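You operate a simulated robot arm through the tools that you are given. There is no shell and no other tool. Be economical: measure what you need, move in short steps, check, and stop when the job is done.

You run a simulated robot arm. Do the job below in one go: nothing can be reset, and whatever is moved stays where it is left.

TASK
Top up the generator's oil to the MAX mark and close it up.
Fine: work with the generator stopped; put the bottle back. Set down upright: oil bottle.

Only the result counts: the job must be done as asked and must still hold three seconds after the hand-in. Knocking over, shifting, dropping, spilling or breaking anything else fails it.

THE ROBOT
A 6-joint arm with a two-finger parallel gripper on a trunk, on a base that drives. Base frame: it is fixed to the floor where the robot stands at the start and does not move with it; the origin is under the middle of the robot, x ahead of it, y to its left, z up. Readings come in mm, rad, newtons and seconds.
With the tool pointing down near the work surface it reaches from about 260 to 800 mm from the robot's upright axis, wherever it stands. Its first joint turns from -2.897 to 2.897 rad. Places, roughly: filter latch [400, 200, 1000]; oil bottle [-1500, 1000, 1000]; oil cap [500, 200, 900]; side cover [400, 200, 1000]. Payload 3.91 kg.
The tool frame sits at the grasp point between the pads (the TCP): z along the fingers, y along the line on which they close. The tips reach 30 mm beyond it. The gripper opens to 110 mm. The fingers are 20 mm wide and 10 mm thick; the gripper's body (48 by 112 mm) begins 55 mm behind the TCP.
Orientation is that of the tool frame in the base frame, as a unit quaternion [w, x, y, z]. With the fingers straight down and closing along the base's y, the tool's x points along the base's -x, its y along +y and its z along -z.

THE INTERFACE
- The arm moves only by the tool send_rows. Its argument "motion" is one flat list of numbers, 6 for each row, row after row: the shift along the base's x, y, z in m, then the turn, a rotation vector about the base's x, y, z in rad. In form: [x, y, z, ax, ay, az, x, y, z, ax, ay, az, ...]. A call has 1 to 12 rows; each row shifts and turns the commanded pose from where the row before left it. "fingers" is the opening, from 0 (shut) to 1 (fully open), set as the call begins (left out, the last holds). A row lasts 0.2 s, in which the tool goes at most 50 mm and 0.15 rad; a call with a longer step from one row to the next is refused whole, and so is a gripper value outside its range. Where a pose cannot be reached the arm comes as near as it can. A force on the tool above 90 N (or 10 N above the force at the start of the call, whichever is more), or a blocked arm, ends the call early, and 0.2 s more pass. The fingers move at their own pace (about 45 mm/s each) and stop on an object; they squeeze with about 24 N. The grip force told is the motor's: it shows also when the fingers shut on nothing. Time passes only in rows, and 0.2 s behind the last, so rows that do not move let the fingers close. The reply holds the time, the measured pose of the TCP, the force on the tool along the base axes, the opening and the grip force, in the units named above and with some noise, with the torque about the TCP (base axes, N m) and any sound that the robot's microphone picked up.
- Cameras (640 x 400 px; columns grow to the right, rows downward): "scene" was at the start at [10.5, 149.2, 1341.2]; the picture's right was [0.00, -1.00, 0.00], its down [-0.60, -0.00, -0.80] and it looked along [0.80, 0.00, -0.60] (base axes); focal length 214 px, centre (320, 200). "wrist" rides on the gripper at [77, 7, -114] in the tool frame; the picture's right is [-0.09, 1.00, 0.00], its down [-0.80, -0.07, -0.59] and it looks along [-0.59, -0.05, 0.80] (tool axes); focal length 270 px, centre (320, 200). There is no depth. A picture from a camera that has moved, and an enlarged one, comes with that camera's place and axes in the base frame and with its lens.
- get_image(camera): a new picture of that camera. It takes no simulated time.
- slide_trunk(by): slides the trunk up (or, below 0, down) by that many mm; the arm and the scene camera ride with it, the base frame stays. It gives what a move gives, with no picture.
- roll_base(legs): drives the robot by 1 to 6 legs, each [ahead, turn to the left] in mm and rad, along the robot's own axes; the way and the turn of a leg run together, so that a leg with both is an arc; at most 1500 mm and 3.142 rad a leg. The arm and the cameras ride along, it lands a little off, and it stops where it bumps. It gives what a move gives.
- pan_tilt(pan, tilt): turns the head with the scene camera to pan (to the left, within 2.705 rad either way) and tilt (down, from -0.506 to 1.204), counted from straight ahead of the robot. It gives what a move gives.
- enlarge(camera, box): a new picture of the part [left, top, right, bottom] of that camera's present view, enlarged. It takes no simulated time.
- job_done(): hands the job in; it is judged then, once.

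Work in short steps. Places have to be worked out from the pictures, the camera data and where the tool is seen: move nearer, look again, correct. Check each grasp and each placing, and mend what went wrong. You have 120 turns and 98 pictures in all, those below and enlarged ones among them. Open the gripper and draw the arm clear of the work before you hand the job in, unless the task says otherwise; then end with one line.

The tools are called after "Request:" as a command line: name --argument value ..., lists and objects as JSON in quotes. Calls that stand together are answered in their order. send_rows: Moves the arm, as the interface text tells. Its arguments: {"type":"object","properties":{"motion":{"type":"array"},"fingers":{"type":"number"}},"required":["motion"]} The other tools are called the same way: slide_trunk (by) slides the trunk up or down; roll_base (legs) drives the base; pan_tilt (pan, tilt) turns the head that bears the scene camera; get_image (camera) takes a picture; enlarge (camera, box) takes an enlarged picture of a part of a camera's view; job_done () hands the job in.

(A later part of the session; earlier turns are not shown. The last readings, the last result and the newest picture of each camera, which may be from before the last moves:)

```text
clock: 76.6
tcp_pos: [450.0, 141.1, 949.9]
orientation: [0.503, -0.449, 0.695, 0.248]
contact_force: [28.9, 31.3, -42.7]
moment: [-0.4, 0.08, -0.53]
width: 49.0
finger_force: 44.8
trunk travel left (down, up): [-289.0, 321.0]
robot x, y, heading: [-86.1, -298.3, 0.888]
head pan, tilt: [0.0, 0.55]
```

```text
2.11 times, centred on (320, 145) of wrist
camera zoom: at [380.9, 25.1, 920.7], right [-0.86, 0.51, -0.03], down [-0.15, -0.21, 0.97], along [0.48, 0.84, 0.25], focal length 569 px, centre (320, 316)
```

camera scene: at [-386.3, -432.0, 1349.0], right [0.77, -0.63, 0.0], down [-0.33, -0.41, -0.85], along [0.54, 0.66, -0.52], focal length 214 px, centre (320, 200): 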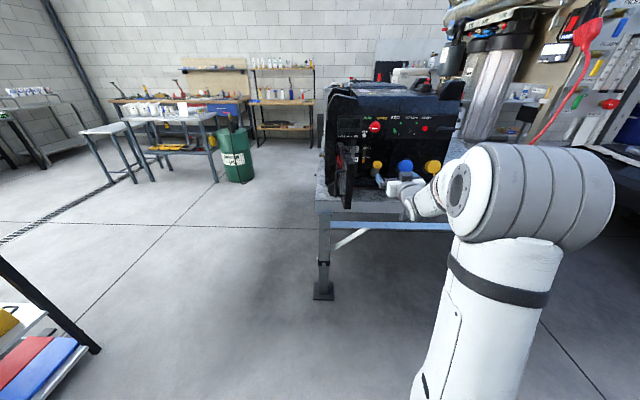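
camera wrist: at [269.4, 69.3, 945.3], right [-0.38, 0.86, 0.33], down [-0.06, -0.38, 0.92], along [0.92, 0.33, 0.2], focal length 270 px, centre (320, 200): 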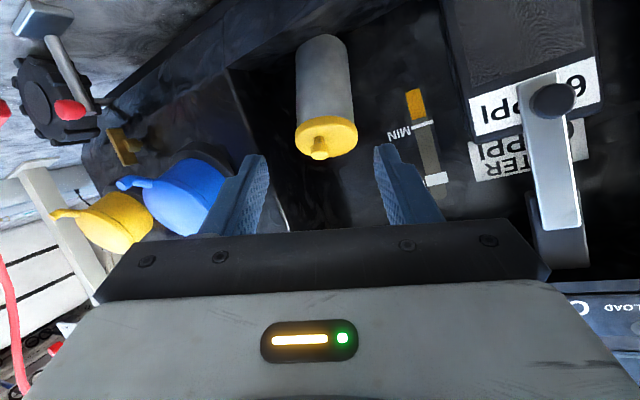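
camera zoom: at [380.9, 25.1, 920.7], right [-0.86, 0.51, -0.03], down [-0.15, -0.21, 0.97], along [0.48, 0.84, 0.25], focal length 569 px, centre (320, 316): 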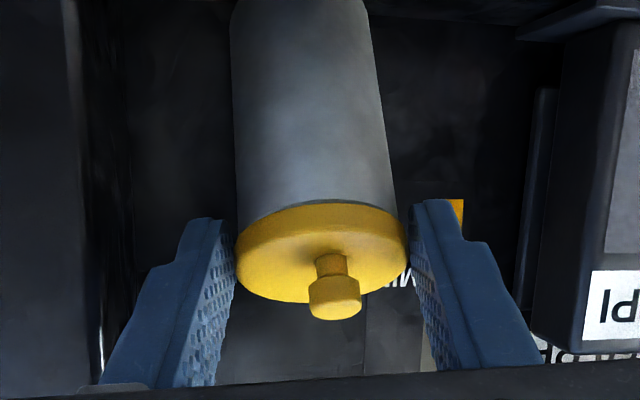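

60 N straight pull doesn't release it, so it is threaded; the earlier twist slipped from corners to flats (50.8→48.7). Unload the pull and continue twisting a bit to see whether the nub now moves with the gripper.

Request:
send_rows --motion '[0.004, 0.0048, -0.01, 0, 0, 0, 0.0013, -0.0006, 0.0002, -0.0402, -0.0493, 0.1017, 0.0013, -0.0005, 0.0003, -0.0402, -0.0493, 0.1017]'

Request:
enlarge --camera "wrist" --box '[240, 50, 400, 240]'

```text
clock: 77.4
tcp_pos: [450.8, 141.0, 951.3]
orientation: [0.499, -0.545, 0.625, 0.25]
contact_force: [7.2, 5.0, -2.8]
moment: [0.38, 0.49, -1.57]
width: 51.2
finger_force: 44.8
trunk travel left (down, up): [-289.0, 321.0]
robot x, y, heading: [-89.8, -301.8, 0.882]
head pan, tilt: [0.0, 0.55]
```

```text
2.11 times, centred on (320, 145) of wrist
camera zoom: at [412.3, 12.3, 924.8], right [-0.94, 0.32, -0.15], down [-0.22, -0.18, 0.96], along [0.27, 0.93, 0.24], focal length 569 px, centre (320, 316)
```

zoom: 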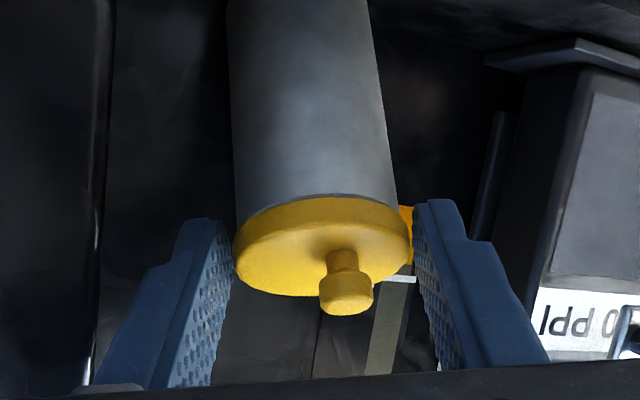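

The nub stays fixed in the world: slipping again at ~2 N·m CCW. Test the other direction briefly to learn what kind of joint this is.

Request:
send_rows --motion '[-0.0013, 0.0005, -0.0003, 0.0402, 0.0493, -0.1017, -0.0013, 0.0006, -0.0002, 0.0402, 0.0493, -0.1017, -0.00125, 0.0008, -0.0001, 0.0402, 0.0493, -0.1017, -0.0012, 0.0009, 0, 0.0402, 0.0493, -0.1017]'

Request:
enlarge --camera "wrist" --box '[240, 50, 400, 240]'

```text
clock: 78.4
tcp_pos: [445.2, 142.1, 950.4]
orientation: [0.515, -0.341, 0.747, 0.246]
contact_force: [5.7, -4.4, 7.7]
moment: [-0.07, -0.48, 0.42]
width: 46.2
finger_force: 44.5
trunk travel left (down, up): [-289.0, 321.0]
robot x, y, heading: [-86.4, -299.2, 0.891]
head pan, tilt: [0.0, 0.55]
```

```text
2.11 times, centred on (320, 145) of wrist
camera zoom: at [352.9, 45.6, 917.7], right [-0.74, 0.67, 0.1], down [-0.12, -0.27, 0.96], along [0.67, 0.69, 0.28], focal length 569 px, centre (320, 316)
```

zoom: 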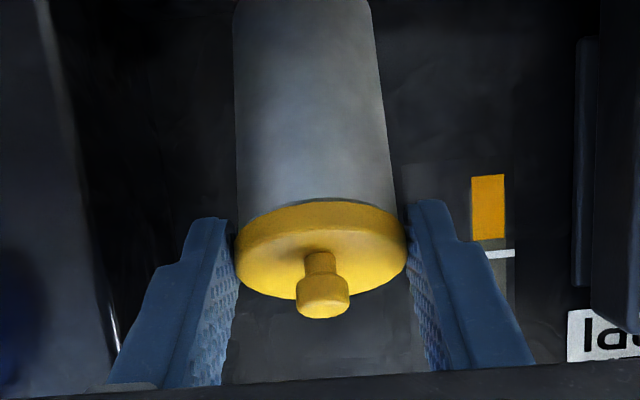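

The width pattern suggests deep grips also catch the fixed neck; the one shallow grip did lift the cap. I'll regrip nearly coaxially with fingertips only on the rim. First release, retreat and reorient.

Request:
send_rows --motion '[0, 0, 0, 0, 0, 0, -0.015, -0.018, 0.0087, 0, 0, 0, -0.015, -0.018, 0.0087, 0, 0, 0, 0.0026, 0.004, 0.0054, -0.0488, 0.1087, -0.045, 0.0026, 0.004, 0.0054, -0.0488, 0.1087, -0.045, 0.0026, 0.004, 0.0054, -0.0488, 0.1087, -0.045, 0.0026, 0.004, 0.0054, -0.0488, 0.1087, -0.045]' --fingers 0.57

Request:
enlarge --camera "wrist" --box '[220, 60, 420, 240]'

```text
clock: 80.0
tcp_pos: [422.2, 124.3, 984.2]
orientation: [0.355, -0.282, 0.865, 0.213]
contact_force: [-0.9, -0.5, -0.8]
moment: [0.04, 0.0, -0.04]
width: 62.7
finger_force: 0.1
out of reach, approached as far as the arm can: row 6
trunk travel left (down, up): [-289.0, 321.0]
robot x, y, heading: [-89.0, -301.3, 0.887]
head pan, tilt: [0.0, 0.55]
```

```text
2.22 times, centred on (320, 150) of wrist
camera zoom: at [314.8, 39.2, 1004.4], right [-0.58, 0.78, 0.23], down [0.22, -0.12, 0.97], along [0.78, 0.62, -0.1], focal length 601 px, centre (320, 311)
```

zoom: 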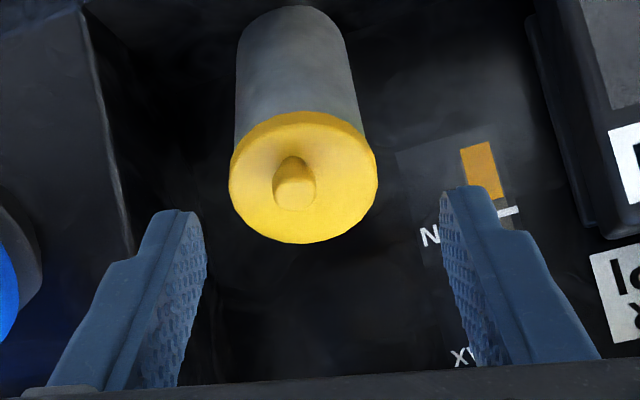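

Cap at tool (-2,-5,60). Move in to leave tips ~10 mm past the face, and close.

Request:
send_rows --motion '[0.012, 0.0099, -0.0125, 0, 0, 0, 0.0119, 0.0099, -0.0124, 0, 0, 0, 0, 0, 0, 0, 0, 0]'

Request:
send_rows --motion '[0, 0, 0, 0, 0, 0, 0, 0, 0, 0, 0, 0, 0.0005, -0.0004, 0, -0.0445, -0.0546, 0.0971, 0.0005, -0.0004, 0, -0.0445, -0.0546, 0.0971]' --fingers 0

Request:
enlarge --camera "wrist" --box '[240, 50, 400, 240]'

```text
clock: 80.8
tcp_pos: [446.7, 144.2, 960.0]
orientation: [0.355, -0.281, 0.866, 0.213]
contact_force: [0.2, -0.6, -1.1]
moment: [0.0, 0.01, -0.02]
width: 62.7
finger_force: 0.1
trunk travel left (down, up): [-289.0, 321.0]
robot x, y, heading: [-86.5, -301.6, 0.887]
head pan, tilt: [0.0, 0.55]
```

```text
clock: 81.8
tcp_pos: [447.8, 141.5, 961.4]
orientation: [0.368, -0.39, 0.822, 0.192]
contact_force: [1.9, -4.1, 1.3]
moment: [0.33, 0.31, -0.55]
width: 46.0
finger_force: 45.4
trunk travel left (down, up): [-289.0, 321.0]
robot x, y, heading: [-86.5, -301.7, 0.89]
head pan, tilt: [0.0, 0.55]
```

```text
2.11 times, centred on (320, 145) of wrist
camera zoom: at [356.7, 39.8, 978.0], right [-0.74, 0.66, 0.09], down [0.12, 0.0, 0.99], along [0.66, 0.75, -0.08], focal length 569 px, centre (320, 316)
```

zoom: 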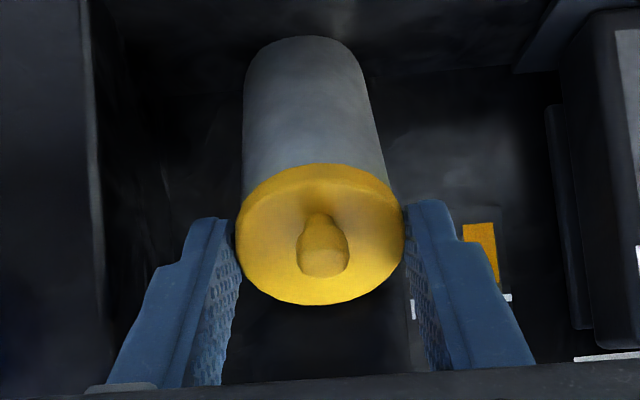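

Clean: low force, 46.0 mm. Continue 0.6 rad and check whether the nub stays put in the gripper frame.

Request:
send_rows --motion '[0.0004, -0.0005, 0.0002, -0.0445, -0.0546, 0.0971, 0.0004, -0.0005, 0.0002, -0.0445, -0.0546, 0.0971, 0.0004, -0.0005, 0.0002, -0.0445, -0.0546, 0.0971, 0.0004, -0.0005, 0.0002, -0.0445, -0.0546, 0.0971]'

Request:
enlarge --camera "wrist" --box '[240, 50, 400, 240]'

```text
clock: 82.8
tcp_pos: [448.7, 145.6, 964.6]
orientation: [0.379, -0.592, 0.697, 0.141]
contact_force: [23.5, 46.2, 29.3]
moment: [1.57, -0.76, 0.38]
width: 50.6
finger_force: 45.4
trunk travel left (down, up): [-289.0, 321.0]
robot x, y, heading: [-89.0, -299.0, 0.884]
head pan, tilt: [0.0, 0.55]
```

```text
2.11 times, centred on (320, 145) of wrist
camera zoom: at [400.4, 19.4, 986.5], right [-0.93, 0.32, -0.19], down [-0.14, 0.17, 0.97], along [0.35, 0.93, -0.12], focal length 569 px, centre (320, 316)
```

zoom: 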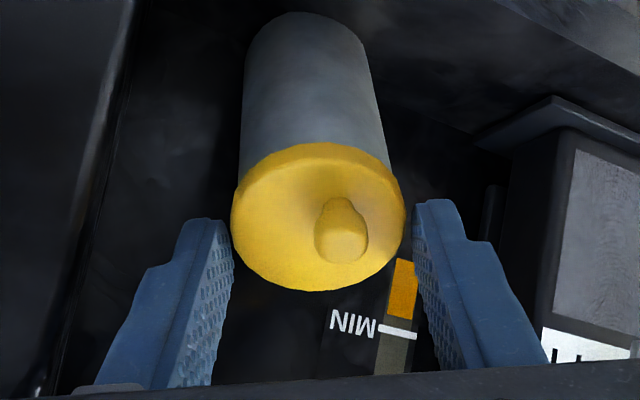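

All widths fit one pattern: the cap has flats aligned at φ≈0 and my previous roll-back with narrowly opened fingers dragged it back. Plan: release, retreat fully, re-approach at φ=0 on the flats at the depth that worked, then twist.

Request:
send_rows --motion '[0, 0, 0, 0, 0, 0, -0.0072, -0.0129, 0.0135, 0, 0, 0, -0.0072, -0.0129, 0.0135, 0, 0, 0, -0.0024, 0.0005, 0, 0.0375, 0.0528, -0.1015, -0.0024, 0.0005, 0, 0.0375, 0.0528, -0.1015, -0.0024, 0.0005, 0, 0.0375, 0.0528, -0.1015, -0.0024, 0.0005, 0, 0.0375, 0.0528, -0.1015, 0, 0, 0, 0, 0, 0]' --fingers 0.6

Request:
enlarge --camera "wrist" --box '[220, 60, 420, 240]'

```text
clock: 84.6
tcp_pos: [422.8, 117.8, 988.5]
orientation: [0.363, -0.389, 0.828, 0.177]
contact_force: [0.4, -0.6, 0.6]
moment: [-0.02, -0.01, 0.04]
width: 66.0
finger_force: 0.1
trunk travel left (down, up): [-289.0, 321.0]
robot x, y, heading: [-85.5, -300.1, 0.887]
head pan, tilt: [0.0, 0.55]
```

```text
2.22 times, centred on (320, 150) of wrist
camera zoom: at [331.9, 16.8, 1008.8], right [-0.73, 0.68, 0.08], down [0.13, 0.03, 0.99], along [0.67, 0.73, -0.11], focal length 601 px, centre (320, 311)
```

zoom: 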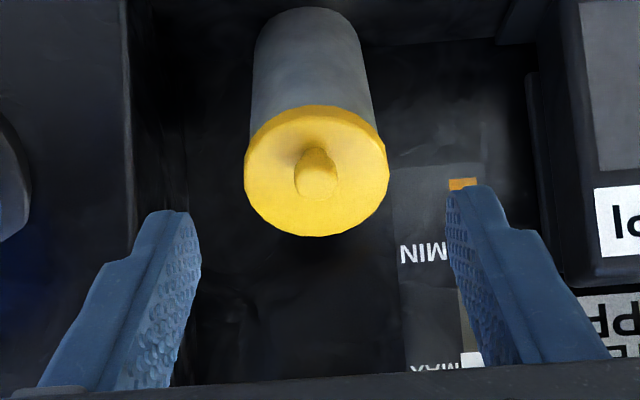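

Well centred. Advance 43 mm, grip on flats, twist 0.48 rad.

Request:
send_rows --motion '[0.0107, 0.012, -0.0144, 0, 0, 0, 0.0107, 0.0119, -0.0144, 0, 0, 0, 0, 0, 0, 0, 0, 0]'

Request:
send_rows --motion '[0, 0, 0, 0, 0, 0, 0, 0, 0, 0, 0, 0, 0.0005, -0.0004, 0, -0.0402, -0.0493, 0.1017, 0.0005, -0.0004, 0, -0.0402, -0.0493, 0.1017]' --fingers 0

Request:
send_rows --motion '[0.0005, -0.0004, 0, -0.0402, -0.0493, 0.1017, 0.0005, -0.0004, 0, -0.0402, -0.0493, 0.1017]'

Request:
enlarge --camera "wrist" --box '[240, 50, 400, 240]'

```text
clock: 85.4
tcp_pos: [446.1, 142.1, 958.3]
orientation: [0.362, -0.389, 0.828, 0.176]
contact_force: [-0.4, 0.2, -0.4]
moment: [-0.02, 0.0, 0.02]
width: 66.1
finger_force: 0.1
trunk travel left (down, up): [-289.0, 321.0]
robot x, y, heading: [-84.9, -303.2, 0.884]
head pan, tilt: [0.0, 0.55]
```

```text
clock: 86.4
tcp_pos: [446.4, 137.8, 958.6]
orientation: [0.367, -0.492, 0.773, 0.16]
contact_force: [-7.2, -18.3, -5.3]
moment: [0.46, 1.24, -2.27]
width: 47.9
finger_force: 44.7
trunk travel left (down, up): [-289.0, 321.0]
robot x, y, heading: [-88.2, -299.0, 0.885]
head pan, tilt: [0.0, 0.55]
```

```text
clock: 87.0
tcp_pos: [449.0, 130.9, 955.7]
orientation: [0.365, -0.589, 0.707, 0.14]
contact_force: [-0.8, -53.9, -20.5]
moment: [-1.09, 1.0, -2.64]
width: 48.0
finger_force: 45.1
trunk travel left (down, up): [-289.0, 321.0]
robot x, y, heading: [-86.8, -304.9, 0.886]
head pan, tilt: [0.0, 0.55]
```

```text
2.11 times, centred on (320, 145) of wrist
camera zoom: at [399.4, 6.4, 981.9], right [-0.93, 0.33, -0.17], down [-0.11, 0.19, 0.97], along [0.35, 0.92, -0.14], focal length 569 px, centre (320, 316)
```

zoom: 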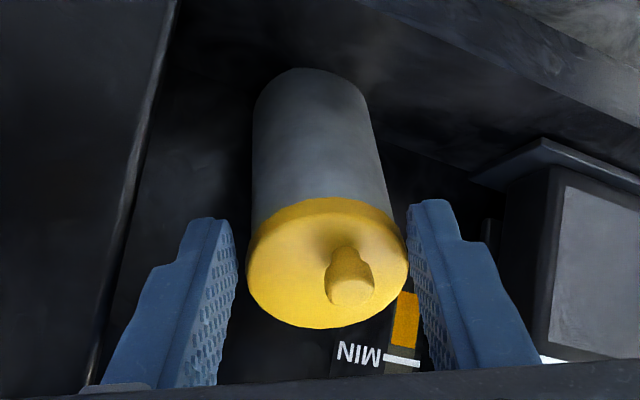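

Body hits the panel at this pitch when φ>0.4, whereas the flat pose has clear room. I'll use the flat pose at φ=0 but shifted ~10 mm outward along the axis so the pads hold only the rim, not the neck.

Request:
send_rows --motion '[0, 0, 0, 0, 0, 0, -0.0079, -0.0142, 0.0156, 0, 0, 0, -0.0079, -0.0142, 0.0156, 0, 0, 0, -0.0041, -0.0022, -0.0028, 0.1008, -0.0004, -0.0692, -0.0041, -0.0022, -0.0028, 0.1008, -0.0004, -0.0692, -0.0041, -0.0022, -0.0028, 0.1008, -0.0004, -0.0692, -0.0041, -0.0022, -0.0028, 0.1008, -0.0004, -0.0692, -0.0041, -0.0022, -0.0028, 0.1008, -0.0004, -0.0692, 0, 0, 0, 0, 0, 0]' --fingers 0.6

```text
clock: 89.0
tcp_pos: [411.8, 99.9, 974.8]
orientation: [0.521, -0.353, 0.737, 0.247]
contact_force: [0.8, -0.5, 0.4]
moment: [0.05, 0.02, 0.0]
width: 66.0
finger_force: 0.0
trunk travel left (down, up): [-289.0, 321.0]
robot x, y, heading: [-89.4, -301.5, 0.89]
head pan, tilt: [0.0, 0.55]
```

On target. Advance, close on the rim and twist 0.36.

Request:
send_rows --motion '[0.0149, 0.0182, -0.0085, 0, 0, 0, 0.0148, 0.0182, -0.0085, 0, 0, 0, 0, 0, 0, 0, 0, 0]'

Request:
send_rows --motion '[0, 0, 0, 0, 0, 0, 0, 0, 0, 0, 0, 0, 0, 0, 0, 0, 0, 0]' --fingers 0

Request:
send_rows --motion '[0.0012, -0.0009, 0, -0.0445, -0.0546, 0.0971, 0.0013, -0.0008, 0.0001, -0.0445, -0.0546, 0.0971, 0.0013, -0.0006, 0.0002, -0.0445, -0.0546, 0.0971]'

Request:
enlarge --camera "wrist" --box '[240, 50, 400, 240]'

```text
clock: 89.8
tcp_pos: [441.0, 137.5, 959.7]
orientation: [0.521, -0.353, 0.737, 0.247]
contact_force: [0.0, -0.6, -0.5]
moment: [0.01, -0.01, -0.01]
width: 66.0
finger_force: 0.0
trunk travel left (down, up): [-289.0, 321.0]
robot x, y, heading: [-87.2, -300.1, 0.887]
head pan, tilt: [0.0, 0.55]
```

```text
clock: 90.6
tcp_pos: [441.9, 136.9, 959.4]
orientation: [0.521, -0.352, 0.737, 0.246]
contact_force: [4.9, -1.9, 1.3]
moment: [-0.12, -0.15, -0.15]
width: 45.6
finger_force: 45.1
trunk travel left (down, up): [-289.0, 321.0]
robot x, y, heading: [-86.6, -301.7, 0.885]
head pan, tilt: [0.0, 0.55]
```

```text
clock: 91.4
tcp_pos: [444.1, 132.3, 960.1]
orientation: [0.513, -0.508, 0.648, 0.241]
contact_force: [-4.7, -18.6, -2.3]
moment: [-0.15, 0.51, -0.65]
width: 44.8
finger_force: 44.9
trunk travel left (down, up): [-289.0, 321.0]
robot x, y, heading: [-87.3, -301.6, 0.892]
head pan, tilt: [0.0, 0.55]
```

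```text
2.11 times, centred on (320, 145) of wrist
camera zoom: at [392.9, 8.0, 929.8], right [-0.91, 0.4, -0.13], down [-0.22, -0.19, 0.96], along [0.36, 0.9, 0.26], focal length 569 px, centre (320, 316)
```

zoom: 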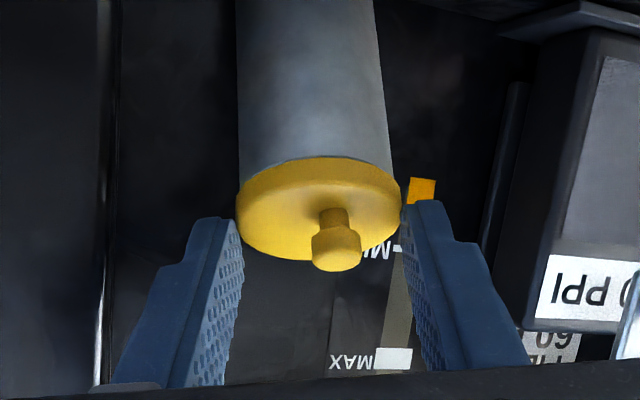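

Still slipping: the nub never turns. The nub is eccentric toward me with a headed stem – like the flap lids' tabs – and an earlier lift opened a gap at the front. So treat it as a lift tab: go grip the nub and lift.

Request:
send_rows --motion '[0, 0, 0, 0, 0, 0, -0.0063, -0.0125, 0.0054, 0, 0, 0, -0.0063, -0.0125, 0.0053, 0, 0, 0, -0.0047, -0.0007, -0.002, 0.0445, 0.0546, -0.0971, -0.0047, -0.0007, -0.002, 0.0445, 0.0546, -0.0971, -0.0047, -0.0007, -0.002, 0.0445, 0.0546, -0.0971, 0, 0, 0, 0, 0, 0]' --fingers 0.6

Request:
send_rows --motion '[0, 0, 0, 0, 0, 0, 0, 0, 0, 0, 0, 0]' --fingers 0.32

Request:
enlarge --camera "wrist" --box '[240, 50, 400, 240]'

```text
clock: 93.0
tcp_pos: [418.2, 107.5, 964.7]
orientation: [0.521, -0.352, 0.738, 0.246]
contact_force: [-1.3, -0.9, -0.2]
moment: [-0.01, 0.03, -0.04]
width: 66.0
finger_force: 0.1
trunk travel left (down, up): [-289.0, 321.0]
robot x, y, heading: [-88.9, -301.8, 0.89]
head pan, tilt: [0.0, 0.55]
```

```text
clock: 93.6
tcp_pos: [418.0, 106.9, 963.8]
orientation: [0.52, -0.353, 0.738, 0.246]
contact_force: [0.3, 0.4, -0.2]
moment: [-0.03, 0.0, 0.02]
width: 35.1
finger_force: 0.0
trunk travel left (down, up): [-289.0, 321.0]
robot x, y, heading: [-86.9, -301.2, 0.886]
head pan, tilt: [0.0, 0.55]
```

```text
2.11 times, centred on (320, 145) of wrist
camera zoom: at [328.7, 8.2, 930.4], right [-0.76, 0.65, 0.08], down [-0.13, -0.27, 0.95], along [0.64, 0.71, 0.29], focal length 569 px, centre (320, 316)
```

zoom: 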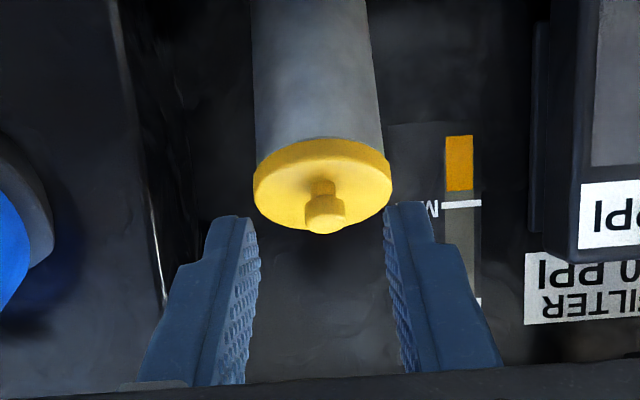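

Nub located at tool (-2,1.6,48). Advance 22 mm, close on it, and check.

Request:
send_rows --motion '[0.0128, 0.0179, -0.0037, 0, 0, 0, 0, 0, 0, 0, 0, 0]'

Request:
send_rows --motion '[0, 0, 0, 0, 0, 0, 0, 0, 0, 0, 0, 0]' --fingers 0

Request:
send_rows --motion '[-0.0019, -0.0023, 0.004, 0, 0, 0, -0.0019, -0.0023, 0.004, 0, 0, 0]'

Request:
enlarge --camera "wrist" --box '[240, 50, 400, 240]'

```text
clock: 94.2
tcp_pos: [431.1, 125.1, 961.3]
orientation: [0.521, -0.353, 0.737, 0.247]
contact_force: [0.7, 0.1, -0.5]
moment: [0.02, 0.07, -0.01]
width: 35.4
finger_force: 0.0
trunk travel left (down, up): [-289.0, 321.0]
robot x, y, heading: [-89.7, -301.5, 0.887]
head pan, tilt: [0.0, 0.55]
```

```text
clock: 94.8
tcp_pos: [430.8, 124.9, 961.0]
orientation: [0.521, -0.352, 0.738, 0.246]
contact_force: [7.2, -3.7, 1.1]
moment: [-0.02, -0.13, -0.2]
width: 12.4
finger_force: 30.9
trunk travel left (down, up): [-289.0, 321.0]
robot x, y, heading: [-86.6, -303.8, 0.888]
head pan, tilt: [0.0, 0.55]
```

```text
clock: 95.4
tcp_pos: [427.4, 119.9, 966.5]
orientation: [0.518, -0.354, 0.739, 0.246]
contact_force: [13.2, 5.6, -9.5]
moment: [-0.52, 0.34, -0.23]
width: 12.3
finger_force: 44.8
trunk travel left (down, up): [-289.0, 321.0]
robot x, y, heading: [-89.3, -297.6, 0.887]
head pan, tilt: [0.0, 0.55]
```

```text
2.11 times, centred on (320, 145) of wrist
camera zoom: at [338.2, 22.2, 932.6], right [-0.75, 0.65, 0.08], down [-0.13, -0.27, 0.96], along [0.64, 0.71, 0.28], focal length 569 px, centre (320, 316)
```

zoom: 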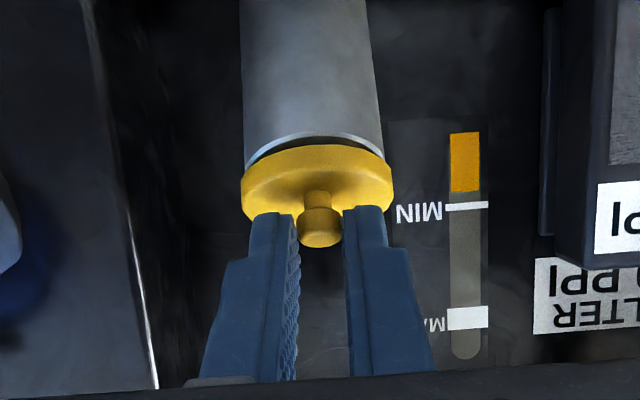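

The lid lifts — it's a flap hinged at the back. Continue along the hinge arc.

Request:
send_rows --motion '[-0.0002, -0.0002, 0.0076, 0, 0, 0, 0.0008, 0.0009, 0.0076, 0, 0, 0, 0.0016, 0.002, 0.0071, 0, 0, 0, 0.0025, 0.0031, 0.0066, 0, 0, 0]'

Request:
enlarge --camera "wrist" --box '[240, 50, 400, 240]'

```text
clock: 96.4
tcp_pos: [430.9, 125.5, 999.0]
orientation: [0.521, -0.353, 0.737, 0.246]
contact_force: [0.8, 0.3, 0.1]
moment: [-0.01, 0.02, 0.01]
width: 0.0
finger_force: 38.0
trunk travel left (down, up): [-289.0, 321.0]
robot x, y, heading: [-83.5, -304.6, 0.886]
head pan, tilt: [0.0, 0.55]
```

```text
2.11 times, centred on (320, 145) of wrist
camera zoom: at [342.6, 27.5, 964.2], right [-0.76, 0.65, 0.08], down [-0.13, -0.27, 0.95], along [0.64, 0.71, 0.29], focal length 569 px, centre (320, 316)
```

zoom: 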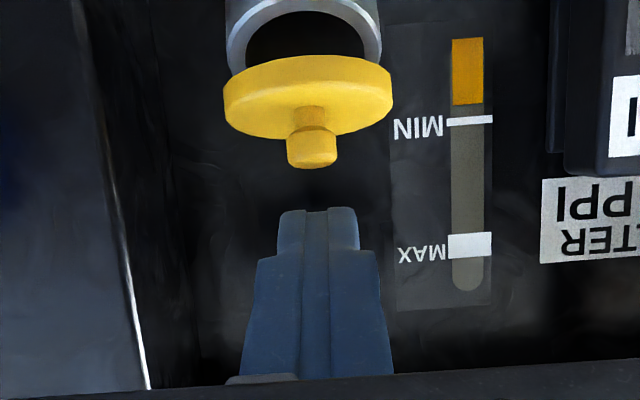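

The grip slipped off but the cap stays raised with the mouth visible. Check from the scene camera how it's held.

Request:
enlarge --camera "scene" --box '[370, 140, 440, 210]'

```text
5.71 times, centred on (405, 175) of scene
camera zoom: at [-194.4, -197.2, 1349.2], right [0.77, -0.63, 0.0], down [-0.33, -0.41, -0.85], along [0.54, 0.66, -0.52], focal length 1226 px, centre (-166, 343)
```

zoom: 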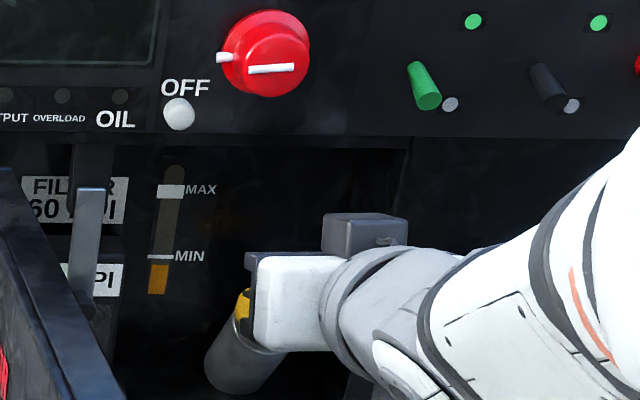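

The nub moved ~16 mm, roughly along the neck axis, and the cap stays there. Regrip the nub and pull along the axis.

Request:
send_rows --motion '[0, 0, 0, 0, 0, 0, -0.0005, -0.0005, -0.0115, 0, 0, 0, -0.0005, -0.0008, -0.0125, 0, 0, 0, 0, 0, 0, 0, 0, 0]' --fingers 0.35

Request:
send_rows --motion '[0, 0, 0, 0, 0, 0, 0, 0, 0, 0, 0, 0]' --fingers 0

Request:
send_rows --motion '[-0.0037, -0.0046, 0.0081, 0, 0, 0, -0.0037, -0.0046, 0.0081, 0, 0, 0]'

Request:
get_image --camera "wrist"

```text
clock: 97.4
tcp_pos: [430.8, 125.6, 974.5]
orientation: [0.521, -0.353, 0.737, 0.247]
contact_force: [-0.3, -0.6, 0.5]
moment: [0.04, 0.01, -0.06]
width: 38.6
finger_force: 0.1
trunk travel left (down, up): [-289.0, 321.0]
robot x, y, heading: [-85.1, -300.9, 0.882]
head pan, tilt: [0.0, 0.55]
```

```text
clock: 98.0
tcp_pos: [429.8, 125.2, 973.8]
orientation: [0.522, -0.351, 0.737, 0.245]
contact_force: [1.6, -1.2, 0.2]
moment: [-0.05, -0.03, 0.01]
width: 12.4
finger_force: 27.7
trunk travel left (down, up): [-289.0, 321.0]
robot x, y, heading: [-86.4, -302.6, 0.891]
head pan, tilt: [0.0, 0.55]
```

```text
clock: 98.6
tcp_pos: [421.5, 117.1, 991.3]
orientation: [0.522, -0.352, 0.737, 0.247]
contact_force: [-0.3, -0.2, -0.1]
moment: [0.01, -0.02, 0.03]
width: 0.0
finger_force: 37.7
trunk travel left (down, up): [-289.0, 321.0]
robot x, y, heading: [-85.5, -302.4, 0.888]
head pan, tilt: [0.0, 0.55]
```

```text
13 pictures are left
camera wrist: at [333.1, 17.4, 957.1], right [-0.76, 0.65, 0.08], down [-0.13, -0.27, 0.95], along [0.64, 0.71, 0.29], focal length 270 px, centre (320, 200)
```

wrist: 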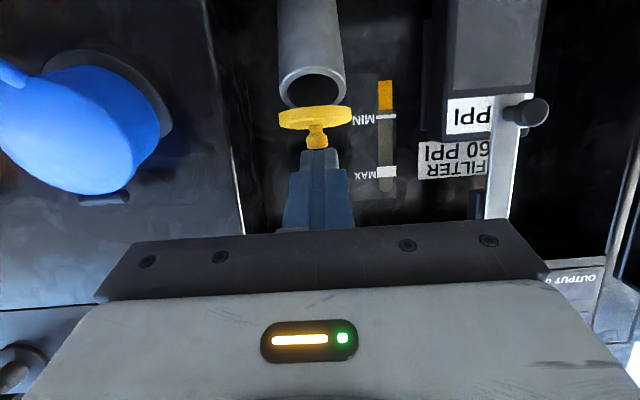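

It is a back-hinged flap, now ~50° open and staying. I'll nudge it fully open from beneath with closed fingertips.

Request:
send_rows --motion '[-0.019, -0.0233, 0, 0, 0, 0, 0, 0, -0.029, 0, 0, 0, 0.0117, 0.0143, 0, 0, 0, 0, 0.0117, 0.0144, 0, 0, 0, 0, -0.0025, -0.0031, 0.023, 0, 0, 0, 0.0025, 0.0031, 0.02, 0, 0, 0, 0.0063, 0.0078, 0.015, 0, 0, 0, 0.0063, 0.0078, 0.006, 0, 0, 0]' --fingers 0

Request:
get_image --camera "wrist"

```text
clock: 100.4
tcp_pos: [439.4, 138.5, 1022.3]
orientation: [0.521, -0.353, 0.737, 0.247]
contact_force: [0.0, 0.7, -0.2]
moment: [0.02, 0.0, -0.03]
width: 0.1
finger_force: 37.9
trunk travel left (down, up): [-289.0, 321.0]
robot x, y, heading: [-86.3, -300.8, 0.885]
head pan, tilt: [0.0, 0.55]
```

```text
12 pictures are left
camera wrist: at [350.0, 39.1, 989.2], right [-0.76, 0.65, 0.08], down [-0.13, -0.27, 0.95], along [0.64, 0.71, 0.29], focal length 270 px, centre (320, 200)
```

wrist: 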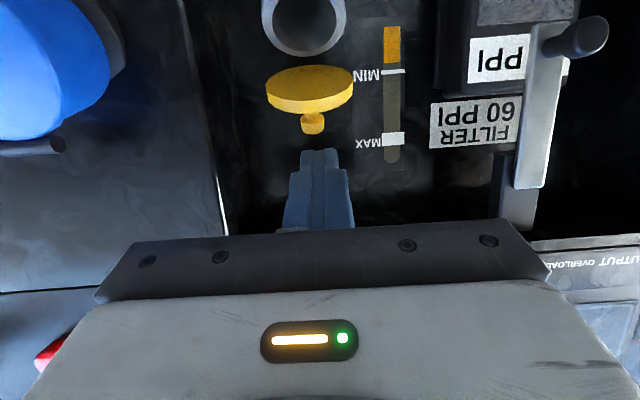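

The flap is ~60° open; the fingertip passed its front edge. Push again from beneath, closer to the hinge.

Request:
send_rows --motion '[-0.0158, -0.0194, 0.003, 0, 0, 0, -0.0158, -0.0194, 0, 0, 0, 0, 0, 0, -0.028, 0, 0, 0, 0, 0, -0.028, 0, 0, 0, 0.0139, 0.0171, 0, 0, 0, 0, 0.0095, 0.0116, 0.01, 0, 0, 0, 0.0013, 0.0016, 0.017, 0, 0, 0, 0.0038, 0.0047, 0.015, 0, 0, 0, 0.0051, 0.0062, 0.01, 0, 0, 0, 0.0051, 0.0062, 0.002, 0, 0, 0]'

Request:
get_image --camera "wrist"

```text
clock: 102.6
tcp_pos: [446.1, 145.0, 1025.6]
orientation: [0.521, -0.353, 0.737, 0.247]
contact_force: [-1.1, -0.4, 0.5]
moment: [-0.02, -0.02, 0.0]
width: 0.1
finger_force: 38.6
trunk travel left (down, up): [-289.0, 321.0]
robot x, y, heading: [-89.6, -303.0, 0.888]
head pan, tilt: [0.0, 0.55]
```

```text
11 pictures are left
camera wrist: at [357.0, 47.1, 991.8], right [-0.76, 0.65, 0.08], down [-0.13, -0.27, 0.95], along [0.64, 0.71, 0.29], focal length 270 px, centre (320, 200)
```

wrist: 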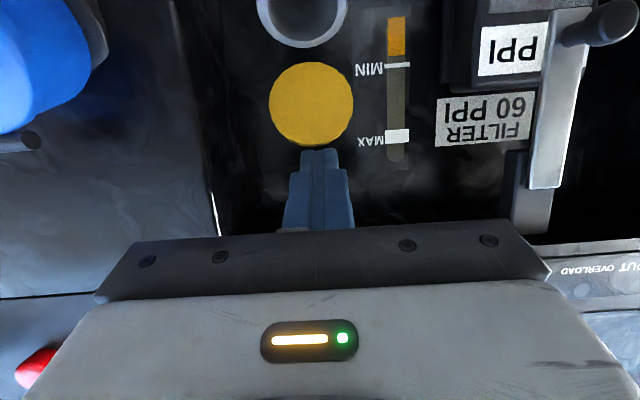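

Flap fully open, underside facing me, mouth clear. Now go for the bottle: back off, retract the arm, then drive round to the shelf's right-hand side.

Request:
roll_base --legs '[[-350, 0]]'

Request:
send_rows --motion '[-0.0253, -0.031, 0.006, 0, 0, 0, -0.0253, -0.031, 0.006, 0, 0, 0, -0.0253, -0.031, 0.006, 0, 0, 0, -0.0253, -0.031, 0.006, 0, 0, 0]' --fingers 1

Request:
roll_base --legs '[[0, 0.81], [1485, 0], [0, 0.625], [819, 0], [0, 1.744]]'

```text
clock: 104.9
tcp_pos: [225.7, -127.7, 1024.6]
orientation: [0.521, -0.352, 0.737, 0.246]
contact_force: [0.5, 0.6, -0.7]
moment: [-0.03, 0.01, 0.0]
width: 0.0
finger_force: 38.0
trunk travel left (down, up): [-289.0, 321.0]
robot x, y, heading: [-310.0, -574.5, 0.881]
head pan, tilt: [0.0, 0.55]
```

```text
clock: 105.9
tcp_pos: [123.4, -251.9, 1050.6]
orientation: [0.522, -0.351, 0.738, 0.246]
contact_force: [1.0, 0.5, -0.2]
moment: [0.01, 0.0, 0.02]
width: 86.5
finger_force: 0.0
trunk travel left (down, up): [-289.0, 321.0]
robot x, y, heading: [-311.7, -572.7, 0.881]
head pan, tilt: [0.0, 0.55]
```

```text
clock: 125.2
tcp_pos: [-1494.7, 1133.6, 1049.3]
orientation: [0.262, 0.726, 0.374, -0.514]
contact_force: [0.4, 0.2, 0.1]
moment: [0.0, -0.04, 0.05]
width: 109.9
finger_force: 0.0
trunk travel left (down, up): [-289.0, 321.0]
robot x, y, heading: [-1083.3, 1482.8, -2.207]
head pan, tilt: [0.0, 0.55]
```

Arrived facing the shelf. One scene look.

Request:
enlarge --camera "scene" --box '[160, 60, 520, 300]'

```text
1.67 times, centred on (340, 180) of scene
camera zoom: at [-971.7, 1381.1, 1349.1], right [-0.81, 0.59, 0.0], down [0.31, 0.42, -0.85], along [-0.5, -0.69, -0.52], focal length 358 px, centre (287, 233)
```

zoom: 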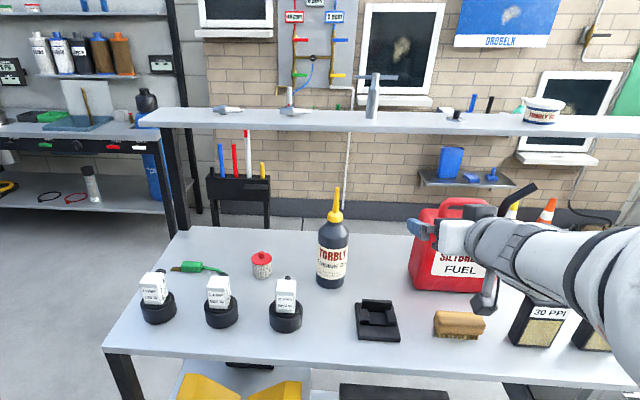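

Bottle triangulates to (-1441, 912), base z≈820, Ø≈72. Move to a pre-grasp beside it, gripper open, pitched 20° down.

Request:
send_rows --motion '[0.045, -0.015, 0, 0, 0, 0.105, 0.045, -0.015, 0, 0, 0, 0.105, 0.0107, -0.0418, -0.025, 0, 0, 0, 0, -0.0418, -0.026, 0, 0, 0, 0, 0, -0.027, 0, 0, 0, 0, 0, -0.025, 0, 0, 0]' --fingers 1

Request:
get_image --camera "wrist"

```text
clock: 126.6
tcp_pos: [-1394.4, 1019.4, 944.6]
orientation: [0.315, 0.683, 0.449, -0.483]
contact_force: [-0.5, 0.7, -0.7]
moment: [-0.02, 0.03, -0.02]
width: 110.2
finger_force: 0.0
trunk travel left (down, up): [-289.0, 321.0]
robot x, y, heading: [-1085.4, 1485.3, -2.198]
head pan, tilt: [0.0, 0.55]
```

```text
9 pictures are left
camera wrist: at [-1335.3, 1139.4, 910.2], right [0.9, -0.43, 0.08], down [0.06, 0.29, 0.95], along [-0.43, -0.85, 0.29], focal length 270 px, centre (320, 200)
```

wrist: 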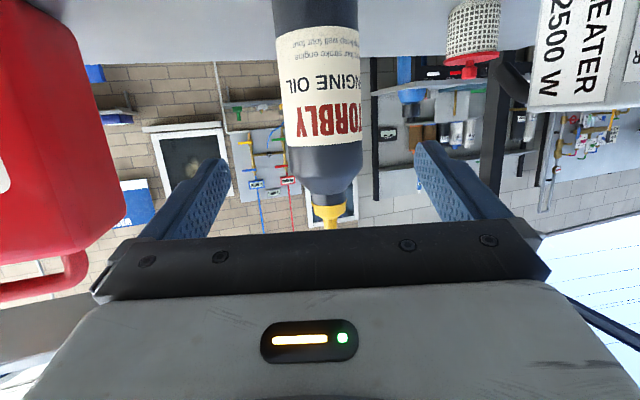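

Bottle is dead centre and matches my estimate. Advance 110 mm and close.

Request:
send_rows --motion '[-0.0145, -0.0335, -0.0075, 0, 0, 0, -0.0145, -0.0335, -0.0075, 0, 0, 0, -0.0145, -0.0335, -0.0075, 0, 0, 0, 0, 0, 0, 0, 0, 0]'

Request:
send_rows --motion '[0, 0, 0, 0, 0, 0, 0, 0, 0, 0, 0, 0, 0, 0, 0, 0, 0, 0, 0, 0, 0, 0, 0, 0]' --fingers 0

```text
clock: 127.6
tcp_pos: [-1439.4, 918.6, 923.0]
orientation: [0.314, 0.683, 0.448, -0.483]
contact_force: [0.5, -0.4, -0.2]
moment: [0.0, -0.01, -0.02]
width: 110.0
finger_force: 0.1
trunk travel left (down, up): [-289.0, 321.0]
robot x, y, heading: [-1081.0, 1483.9, -2.206]
head pan, tilt: [0.0, 0.55]
```

```text
clock: 128.6
tcp_pos: [-1437.9, 918.8, 922.5]
orientation: [0.315, 0.683, 0.448, -0.483]
contact_force: [0.7, -1.4, 1.0]
moment: [-0.02, -0.13, 0.01]
width: 65.4
finger_force: 24.1
trunk travel left (down, up): [-289.0, 321.0]
robot x, y, heading: [-1085.0, 1483.1, -2.201]
head pan, tilt: [0.0, 0.55]
```

Gripped at 65 mm. Lift.

Request:
send_rows --motion '[0, 0, 0.01, 0, 0, 0, 0, 0, 0.03, 0, 0, 0, 0, 0, 0.04, 0, 0, 0, 0, 0, 0.04, 0, 0, 0, 0, 0, 0, 0, 0, 0]'

```text
clock: 129.8
tcp_pos: [-1437.5, 920.5, 1044.1]
orientation: [0.314, 0.684, 0.448, -0.483]
contact_force: [-0.4, -0.4, -6.3]
moment: [0.04, -0.01, 0.03]
width: 65.8
finger_force: 24.0
trunk travel left (down, up): [-289.0, 321.0]
robot x, y, heading: [-1089.3, 1481.6, -2.205]
head pan, tilt: [0.0, 0.55]
```

Bottle is held, ~6 N. Before tilting an open bottle I want to verify empty-handed that the wrist can do the pouring roll, so I set the bottle back down exactly where it was.

Request:
send_rows --motion '[0, 0, -0.04, 0, 0, 0, 0, 0, -0.04, 0, 0, 0, 0, 0, -0.03, 0, 0, 0, 0, 0, -0.009, 0, 0, 0, 0, 0, -0.001, 0, 0, 0, 0, 0, 0, 0, 0, 0]'

Request:
send_rows --motion '[0, 0, 0, 0, 0, 0, 0, 0, 0, 0, 0, 0, 0, 0, 0, 0, 0, 0, 0.0145, 0.0335, 0.0075, 0, 0, 0, 0.0145, 0.0335, 0.0075, 0, 0, 0, 0.0145, 0.0335, 0.0075, 0, 0, 0]' --fingers 1

Request:
roll_base --legs '[[-450, 0]]'

```text
clock: 131.2
tcp_pos: [-1437.5, 919.9, 922.6]
orientation: [0.314, 0.684, 0.448, -0.483]
contact_force: [0.1, 1.8, 0.6]
moment: [0.2, -0.13, -0.04]
width: 65.7
finger_force: 24.2
trunk travel left (down, up): [-289.0, 321.0]
robot x, y, heading: [-1085.4, 1481.8, -2.205]
head pan, tilt: [0.0, 0.55]
```

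```text
clock: 132.6
tcp_pos: [-1393.5, 1018.5, 946.4]
orientation: [0.315, 0.683, 0.448, -0.483]
contact_force: [-0.2, -0.9, 0.3]
moment: [0.0, -0.02, 0.02]
width: 109.9
finger_force: 0.1
trunk travel left (down, up): [-289.0, 321.0]
robot x, y, heading: [-1084.9, 1483.6, -2.205]
head pan, tilt: [0.0, 0.55]
```

```text
clock: 135.3
tcp_pos: [-1130.9, 1380.3, 946.2]
orientation: [0.313, 0.685, 0.447, -0.484]
contact_force: [-0.1, -1.3, -0.8]
moment: [0.05, 0.0, 0.0]
width: 110.2
finger_force: 0.1
trunk travel left (down, up): [-289.0, 321.0]
robot x, y, heading: [-818.5, 1841.6, -2.21]
head pan, tilt: [0.0, 0.55]
```

Free space here. Test the pour pose empty: yaw 60° right of heading, pitch +20°, then roll −120°.

Request:
send_rows --motion '[-0.0151, -0.0018, 0.0079, 0, 0, -0.1417, -0.0151, -0.0018, 0.0079, 0, 0, -0.1417, -0.0151, -0.0018, 0.0079, 0, 0, -0.1417, -0.0151, -0.0018, 0.0079, 0, 0, -0.1417, -0.0151, -0.0018, 0.0079, 0, 0, -0.1417, -0.0151, -0.0018, 0.0079, 0, 0, -0.1417, -0.0151, -0.0018, 0.0079, 0, 0, -0.1417, -0.0151, -0.0018, 0.0079, 0, 0, -0.1417, -0.0151, -0.0018, 0.0079, 0, 0, -0.1417]'

Request:
send_rows --motion '[0, 0, 0, 0.0161, 0.139, 0, 0, 0, 0, 0.0161, 0.139, 0, 0, 0, 0, 0.0161, 0.139, 0, 0, 0, 0, 0.0161, 0.139, 0, 0, 0, 0, 0.0161, 0.139, 0]'

Request:
send_rows --motion '[0, 0, 0, 0.1307, -0.0152, -0.0479, 0, 0, 0, 0.1307, -0.0152, -0.0479, 0, 0, 0, 0.1307, -0.0152, -0.0479, 0, 0, 0, 0.1307, -0.0152, -0.0479, 0, 0, 0, 0.1307, -0.0152, -0.0479, 0, 0, 0, 0.1307, -0.0152, -0.0479, 0, 0, 0, 0.1307, -0.0152, -0.0479, 0, 0, 0, 0.1307, -0.0152, -0.0479]'

Request:
send_rows --motion '[0, 0, 0, 0.1307, -0.0152, -0.0479, 0, 0, 0, 0.1307, -0.0152, -0.0479, 0, 0, 0, 0.1307, -0.0152, -0.0479, 0, 0, 0, 0.1307, -0.0152, -0.0479, 0, 0, 0, 0.1307, -0.0152, -0.0479, 0, 0, 0, 0.1307, -0.0152, -0.0479, 0, 0, 0, 0.1307, -0.0152, -0.0479]'

```text
clock: 137.3
tcp_pos: [-1265.7, 1366.0, 1017.0]
orientation: [-0.038, 0.816, -0.049, -0.574]
contact_force: [-0.1, 0.8, 0.2]
moment: [-0.01, -0.01, 0.0]
width: 110.0
finger_force: 0.0
trunk travel left (down, up): [-289.0, 321.0]
robot x, y, heading: [-821.9, 1843.0, -2.209]
head pan, tilt: [0.0, 0.55]
```

```text
clock: 138.5
tcp_pos: [-1266.2, 1364.1, 1017.5]
orientation: [0.05, -0.568, 0.035, 0.821]
contact_force: [1.0, 0.2, -0.1]
moment: [0.01, 0.03, -0.03]
width: 110.0
finger_force: 0.1
trunk travel left (down, up): [-289.0, 321.0]
robot x, y, heading: [-819.4, 1838.2, -2.209]
head pan, tilt: [0.0, 0.55]
```

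```text
clock: 140.3
tcp_pos: [-1266.1, 1364.8, 1016.9]
orientation: [0.477, -0.499, -0.277, 0.669]
contact_force: [-0.1, 1.1, -0.4]
moment: [-0.01, -0.02, 0.01]
width: 110.1
finger_force: 0.0
trunk travel left (down, up): [-289.0, 321.0]
robot x, y, heading: [-821.4, 1840.6, -2.214]
head pan, tilt: [0.0, 0.55]
```

```text
clock: 141.9
tcp_pos: [-1267.4, 1363.4, 1017.3]
orientation: [0.732, -0.309, -0.483, 0.368]
contact_force: [-0.2, 0.7, -0.5]
moment: [-0.06, -0.02, -0.01]
width: 110.1
finger_force: 0.0
trunk travel left (down, up): [-289.0, 321.0]
robot x, y, heading: [-822.3, 1843.2, -2.207]
head pan, tilt: [0.0, 0.55]
```

The pour roll works in that direction. But the bottle would come in from the right, over the blue socket cap. Test the mirror-image pose too (bottle from the left side), still empty.

Request:
send_rows --motion '[0, 0, 0, -0.1307, 0.0152, 0.0479, 0, 0, 0, -0.1307, 0.0152, 0.0479, 0, 0, 0, -0.1307, 0.0152, 0.0479, 0, 0, 0, -0.1307, 0.0152, 0.0479, 0, 0, 0, -0.1307, 0.0152, 0.0479, 0, 0, 0, -0.1307, 0.0152, 0.0479, 0, 0, 0, -0.1307, 0.0152, 0.0479, 0, 0, 0, -0.1307, 0.0152, 0.0479]'

Request:
send_rows --motion '[0, 0, 0, -0.1307, 0.0152, 0.0479, 0, 0, 0, -0.1307, 0.0152, 0.0479, 0, 0, 0, -0.1307, 0.0152, 0.0479, 0, 0, 0, -0.1307, 0.0152, 0.0479, 0, 0, 0, -0.1307, 0.0152, 0.0479, 0, 0, 0, -0.1307, 0.0152, 0.0479, 0, 0, 0, -0.1307, 0.0152, 0.0479]'

Request:
send_rows --motion '[0.008, -0.006, 0, 0, 0, 0.1396, 0.008, -0.006, 0, 0, 0, 0.1396, 0.008, -0.006, 0, 0, 0, 0.1396, 0.008, -0.006, 0, 0, 0, 0.1396, 0.008, -0.006, 0, 0, 0, 0.1396, 0.008, -0.006, 0, 0, 0, 0.1396, 0.008, -0.006, 0, 0, 0, 0.1396, 0.008, -0.006, 0, 0, 0, 0.1396]'

Request:
send_rows --motion '[0.008, -0.006, 0, 0, 0, 0.1396, 0.008, -0.006, 0, 0, 0, 0.1396, 0.008, -0.006, 0, 0, 0, 0.1396, 0.008, -0.006, 0, 0, 0, 0.1396, 0.008, -0.006, 0, 0, 0, 0.1396, 0.008, -0.006, 0, 0, 0, 0.1396, 0.008, -0.006, 0, 0, 0, 0.1396]'

Request:
send_rows --motion '[0, 0, 0, 0.0522, -0.1208, 0.0479, 0, 0, 0, 0.0522, -0.1208, 0.0479, 0, 0, 0, 0.0522, -0.1208, 0.0479, 0, 0, 0, 0.0522, -0.1208, 0.0479, 0, 0, 0, 0.0522, -0.1208, 0.0479, 0, 0, 0, 0.0522, -0.1208, 0.0479, 0, 0, 0, 0.0522, -0.1208, 0.0479, 0, 0, 0, 0.0522, -0.1208, 0.0479]'

Request:
send_rows --motion '[0, 0, 0, 0.0522, -0.1208, 0.0479, 0, 0, 0, 0.0522, -0.1208, 0.0479, 0, 0, 0, 0.0522, -0.1208, 0.0479, 0, 0, 0, 0.0522, -0.1208, 0.0479, 0, 0, 0, 0.0522, -0.1208, 0.0479, 0, 0, 0, 0.0522, -0.1208, 0.0479, 0, 0, 0, 0.0522, -0.1208, 0.0479]'

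```text
clock: 143.7
tcp_pos: [-1265.3, 1363.5, 1017.0]
orientation: [0.427, -0.517, -0.24, 0.702]
contact_force: [0.4, 0.6, -0.2]
moment: [0.04, -0.01, 0.02]
width: 110.2
finger_force: 0.1
trunk travel left (down, up): [-289.0, 321.0]
robot x, y, heading: [-819.0, 1840.5, -2.21]
head pan, tilt: [0.0, 0.55]
```

```text
clock: 145.3
tcp_pos: [-1265.4, 1363.5, 1016.6]
orientation: [0.049, -0.569, 0.036, 0.82]
contact_force: [0.2, -0.1, 0.1]
moment: [0.0, 0.01, 0.03]
width: 110.1
finger_force: 0.0
trunk travel left (down, up): [-289.0, 321.0]
robot x, y, heading: [-820.4, 1844.2, -2.213]
head pan, tilt: [0.0, 0.55]
```

```text
clock: 147.1
tcp_pos: [-1201.7, 1316.2, 1018.2]
orientation: [-0.393, -0.502, -0.272, 0.721]
contact_force: [0.8, 0.1, -0.1]
moment: [-0.02, 0.0, -0.03]
width: 110.4
finger_force: 0.1
trunk travel left (down, up): [-289.0, 321.0]
robot x, y, heading: [-816.6, 1842.5, -2.207]
head pan, tilt: [0.0, 0.55]
```

```text
clock: 148.7
tcp_pos: [-1145.2, 1273.9, 1017.2]
orientation: [0.686, 0.315, 0.476, -0.452]
contact_force: [0.5, -0.6, -0.1]
moment: [-0.02, -0.02, -0.01]
width: 110.0
finger_force: 0.1
trunk travel left (down, up): [-289.0, 321.0]
robot x, y, heading: [-820.4, 1841.2, -2.209]
head pan, tilt: [0.0, 0.55]
```

```text
clock: 150.5
tcp_pos: [-1145.9, 1274.7, 1017.2]
orientation: [0.818, 0.524, 0.235, -0.02]
contact_force: [0.7, -0.8, -0.2]
moment: [0.02, 0.03, 0.03]
width: 110.0
finger_force: 0.1
trunk travel left (down, up): [-289.0, 321.0]
robot x, y, heading: [-826.7, 1845.0, -2.208]
head pan, tilt: [0.0, 0.55]
```

```text
clock: 152.1
tcp_pos: [-1146.4, 1273.5, 1017.1]
orientation: [0.728, 0.577, -0.036, 0.368]
contact_force: [0.2, -0.9, -0.1]
moment: [0.0, 0.0, 0.03]
width: 110.0
finger_force: 0.0
trunk travel left (down, up): [-289.0, 321.0]
robot x, y, heading: [-820.9, 1837.7, -2.209]
head pan, tilt: [0.0, 0.55]
```

Both work; the left-side version avoids the sockets, so I'll use it. Return to the grasp orientation and drive back to the bottle.

Request:
send_rows --motion '[0.0013, 0.0066, -0.0045, 0.0262, 0.1353, -0.0288, 0.0013, 0.0066, -0.0045, 0.0262, 0.1353, -0.0288, 0.0013, 0.0066, -0.0045, 0.0262, 0.1353, -0.0288, 0.0013, 0.0066, -0.0045, 0.0262, 0.1353, -0.0288, 0.0013, 0.0066, -0.0045, 0.0262, 0.1353, -0.0288, 0.0013, 0.0066, -0.0045, 0.0262, 0.1353, -0.0288, 0.0013, 0.0066, -0.0045, 0.0262, 0.1353, -0.0288, 0.0013, 0.0066, -0.0045, 0.0262, 0.1353, -0.0288]'

Request:
send_rows --motion '[0.0013, 0.0066, -0.0045, 0.0262, 0.1353, -0.0288, 0.0013, 0.0066, -0.0045, 0.0262, 0.1353, -0.0288, 0.0013, 0.0066, -0.0045, 0.0262, 0.1353, -0.0288, 0.0013, 0.0066, -0.0045, 0.0262, 0.1353, -0.0288, 0.0013, 0.0066, -0.0045, 0.0262, 0.1353, -0.0288, 0.0013, 0.0066, -0.0045, 0.0262, 0.1353, -0.0288, 0.0013, 0.0066, -0.0045, 0.0262, 0.1353, -0.0288, 0.0013, 0.0066, -0.0045, 0.0262, 0.1353, -0.0288]'

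Request:
roll_base --legs '[[440, 0]]'

```text
clock: 153.9
tcp_pos: [-1135.2, 1326.6, 980.3]
orientation: [0.617, 0.745, 0.244, -0.07]
contact_force: [-0.1, 1.0, 0.2]
moment: [0.01, 0.02, 0.03]
width: 110.2
finger_force: 0.2
trunk travel left (down, up): [-289.0, 321.0]
robot x, y, heading: [-819.6, 1840.1, -2.21]
head pan, tilt: [0.0, 0.55]
```

```text
clock: 155.7
tcp_pos: [-1124.5, 1380.0, 945.1]
orientation: [0.316, 0.682, 0.449, -0.483]
contact_force: [-0.2, 0.3, -0.3]
moment: [0.0, -0.01, -0.02]
width: 110.2
finger_force: 0.0
trunk travel left (down, up): [-289.0, 321.0]
robot x, y, heading: [-823.1, 1844.3, -2.205]
head pan, tilt: [0.0, 0.55]
```

```text
clock: 158.4
tcp_pos: [-1387.7, 1012.6, 944.8]
orientation: [0.318, 0.681, 0.451, -0.482]
contact_force: [0.0, -0.7, 0.0]
moment: [0.04, -0.01, 0.0]
width: 109.9
finger_force: 0.1
trunk travel left (down, up): [-289.0, 321.0]
robot x, y, heading: [-1088.4, 1480.4, -2.195]
head pan, tilt: [0.0, 0.55]
```

Aligned; repeat the same grasp.

Request:
send_rows --motion '[-0.0167, -0.0313, -0.0073, 0, 0, 0, -0.0167, -0.0313, -0.0073, 0, 0, 0, -0.0166, -0.0312, -0.0073, 0, 0, 0, 0, 0, 0, 0, 0, 0]'

Request:
send_rows --motion '[0, 0, 0, 0, 0, 0, 0, 0, 0, 0, 0, 0, 0, 0, 0, 0, 0, 0, 0, 0, 0, 0, 0, 0]' --fingers 0

Request:
send_rows --motion '[0, 0, 0.01, 0, 0, 0, 0, 0, 0.03, 0, 0, 0, 0, 0, 0.04, 0, 0, 0, 0, 0, 0.04, 0, 0, 0, 0.02, 0.0425, 0, 0, 0, 0, 0.02, 0.0425, 0, 0, 0, 0, 0.02, 0.0425, 0, 0, 0, 0, 0.01, 0.03, 0, 0, 0, 0]'

```text
clock: 159.4
tcp_pos: [-1439.0, 919.8, 923.6]
orientation: [0.318, 0.68, 0.451, -0.482]
contact_force: [0.1, -0.5, -0.8]
moment: [0.01, -0.01, 0.02]
width: 109.9
finger_force: 0.0
trunk travel left (down, up): [-289.0, 321.0]
robot x, y, heading: [-1086.0, 1480.4, -2.193]
head pan, tilt: [0.0, 0.55]
```

```text
clock: 160.4
tcp_pos: [-1437.5, 919.5, 923.9]
orientation: [0.317, 0.681, 0.451, -0.482]
contact_force: [-0.9, -0.5, 0.6]
moment: [-0.07, -0.06, 0.01]
width: 65.6
finger_force: 24.0
trunk travel left (down, up): [-289.0, 321.0]
robot x, y, heading: [-1087.4, 1481.8, -2.198]
head pan, tilt: [0.0, 0.55]
```

```text
clock: 162.2
tcp_pos: [-1368.8, 1077.8, 1044.2]
orientation: [0.318, 0.681, 0.451, -0.482]
contact_force: [-0.3, 0.7, -5.0]
moment: [0.01, 0.02, 0.04]
width: 65.3
finger_force: 23.7
trunk travel left (down, up): [-289.0, 321.0]
robot x, y, heading: [-1088.3, 1483.8, -2.195]
head pan, tilt: [0.0, 0.55]
```

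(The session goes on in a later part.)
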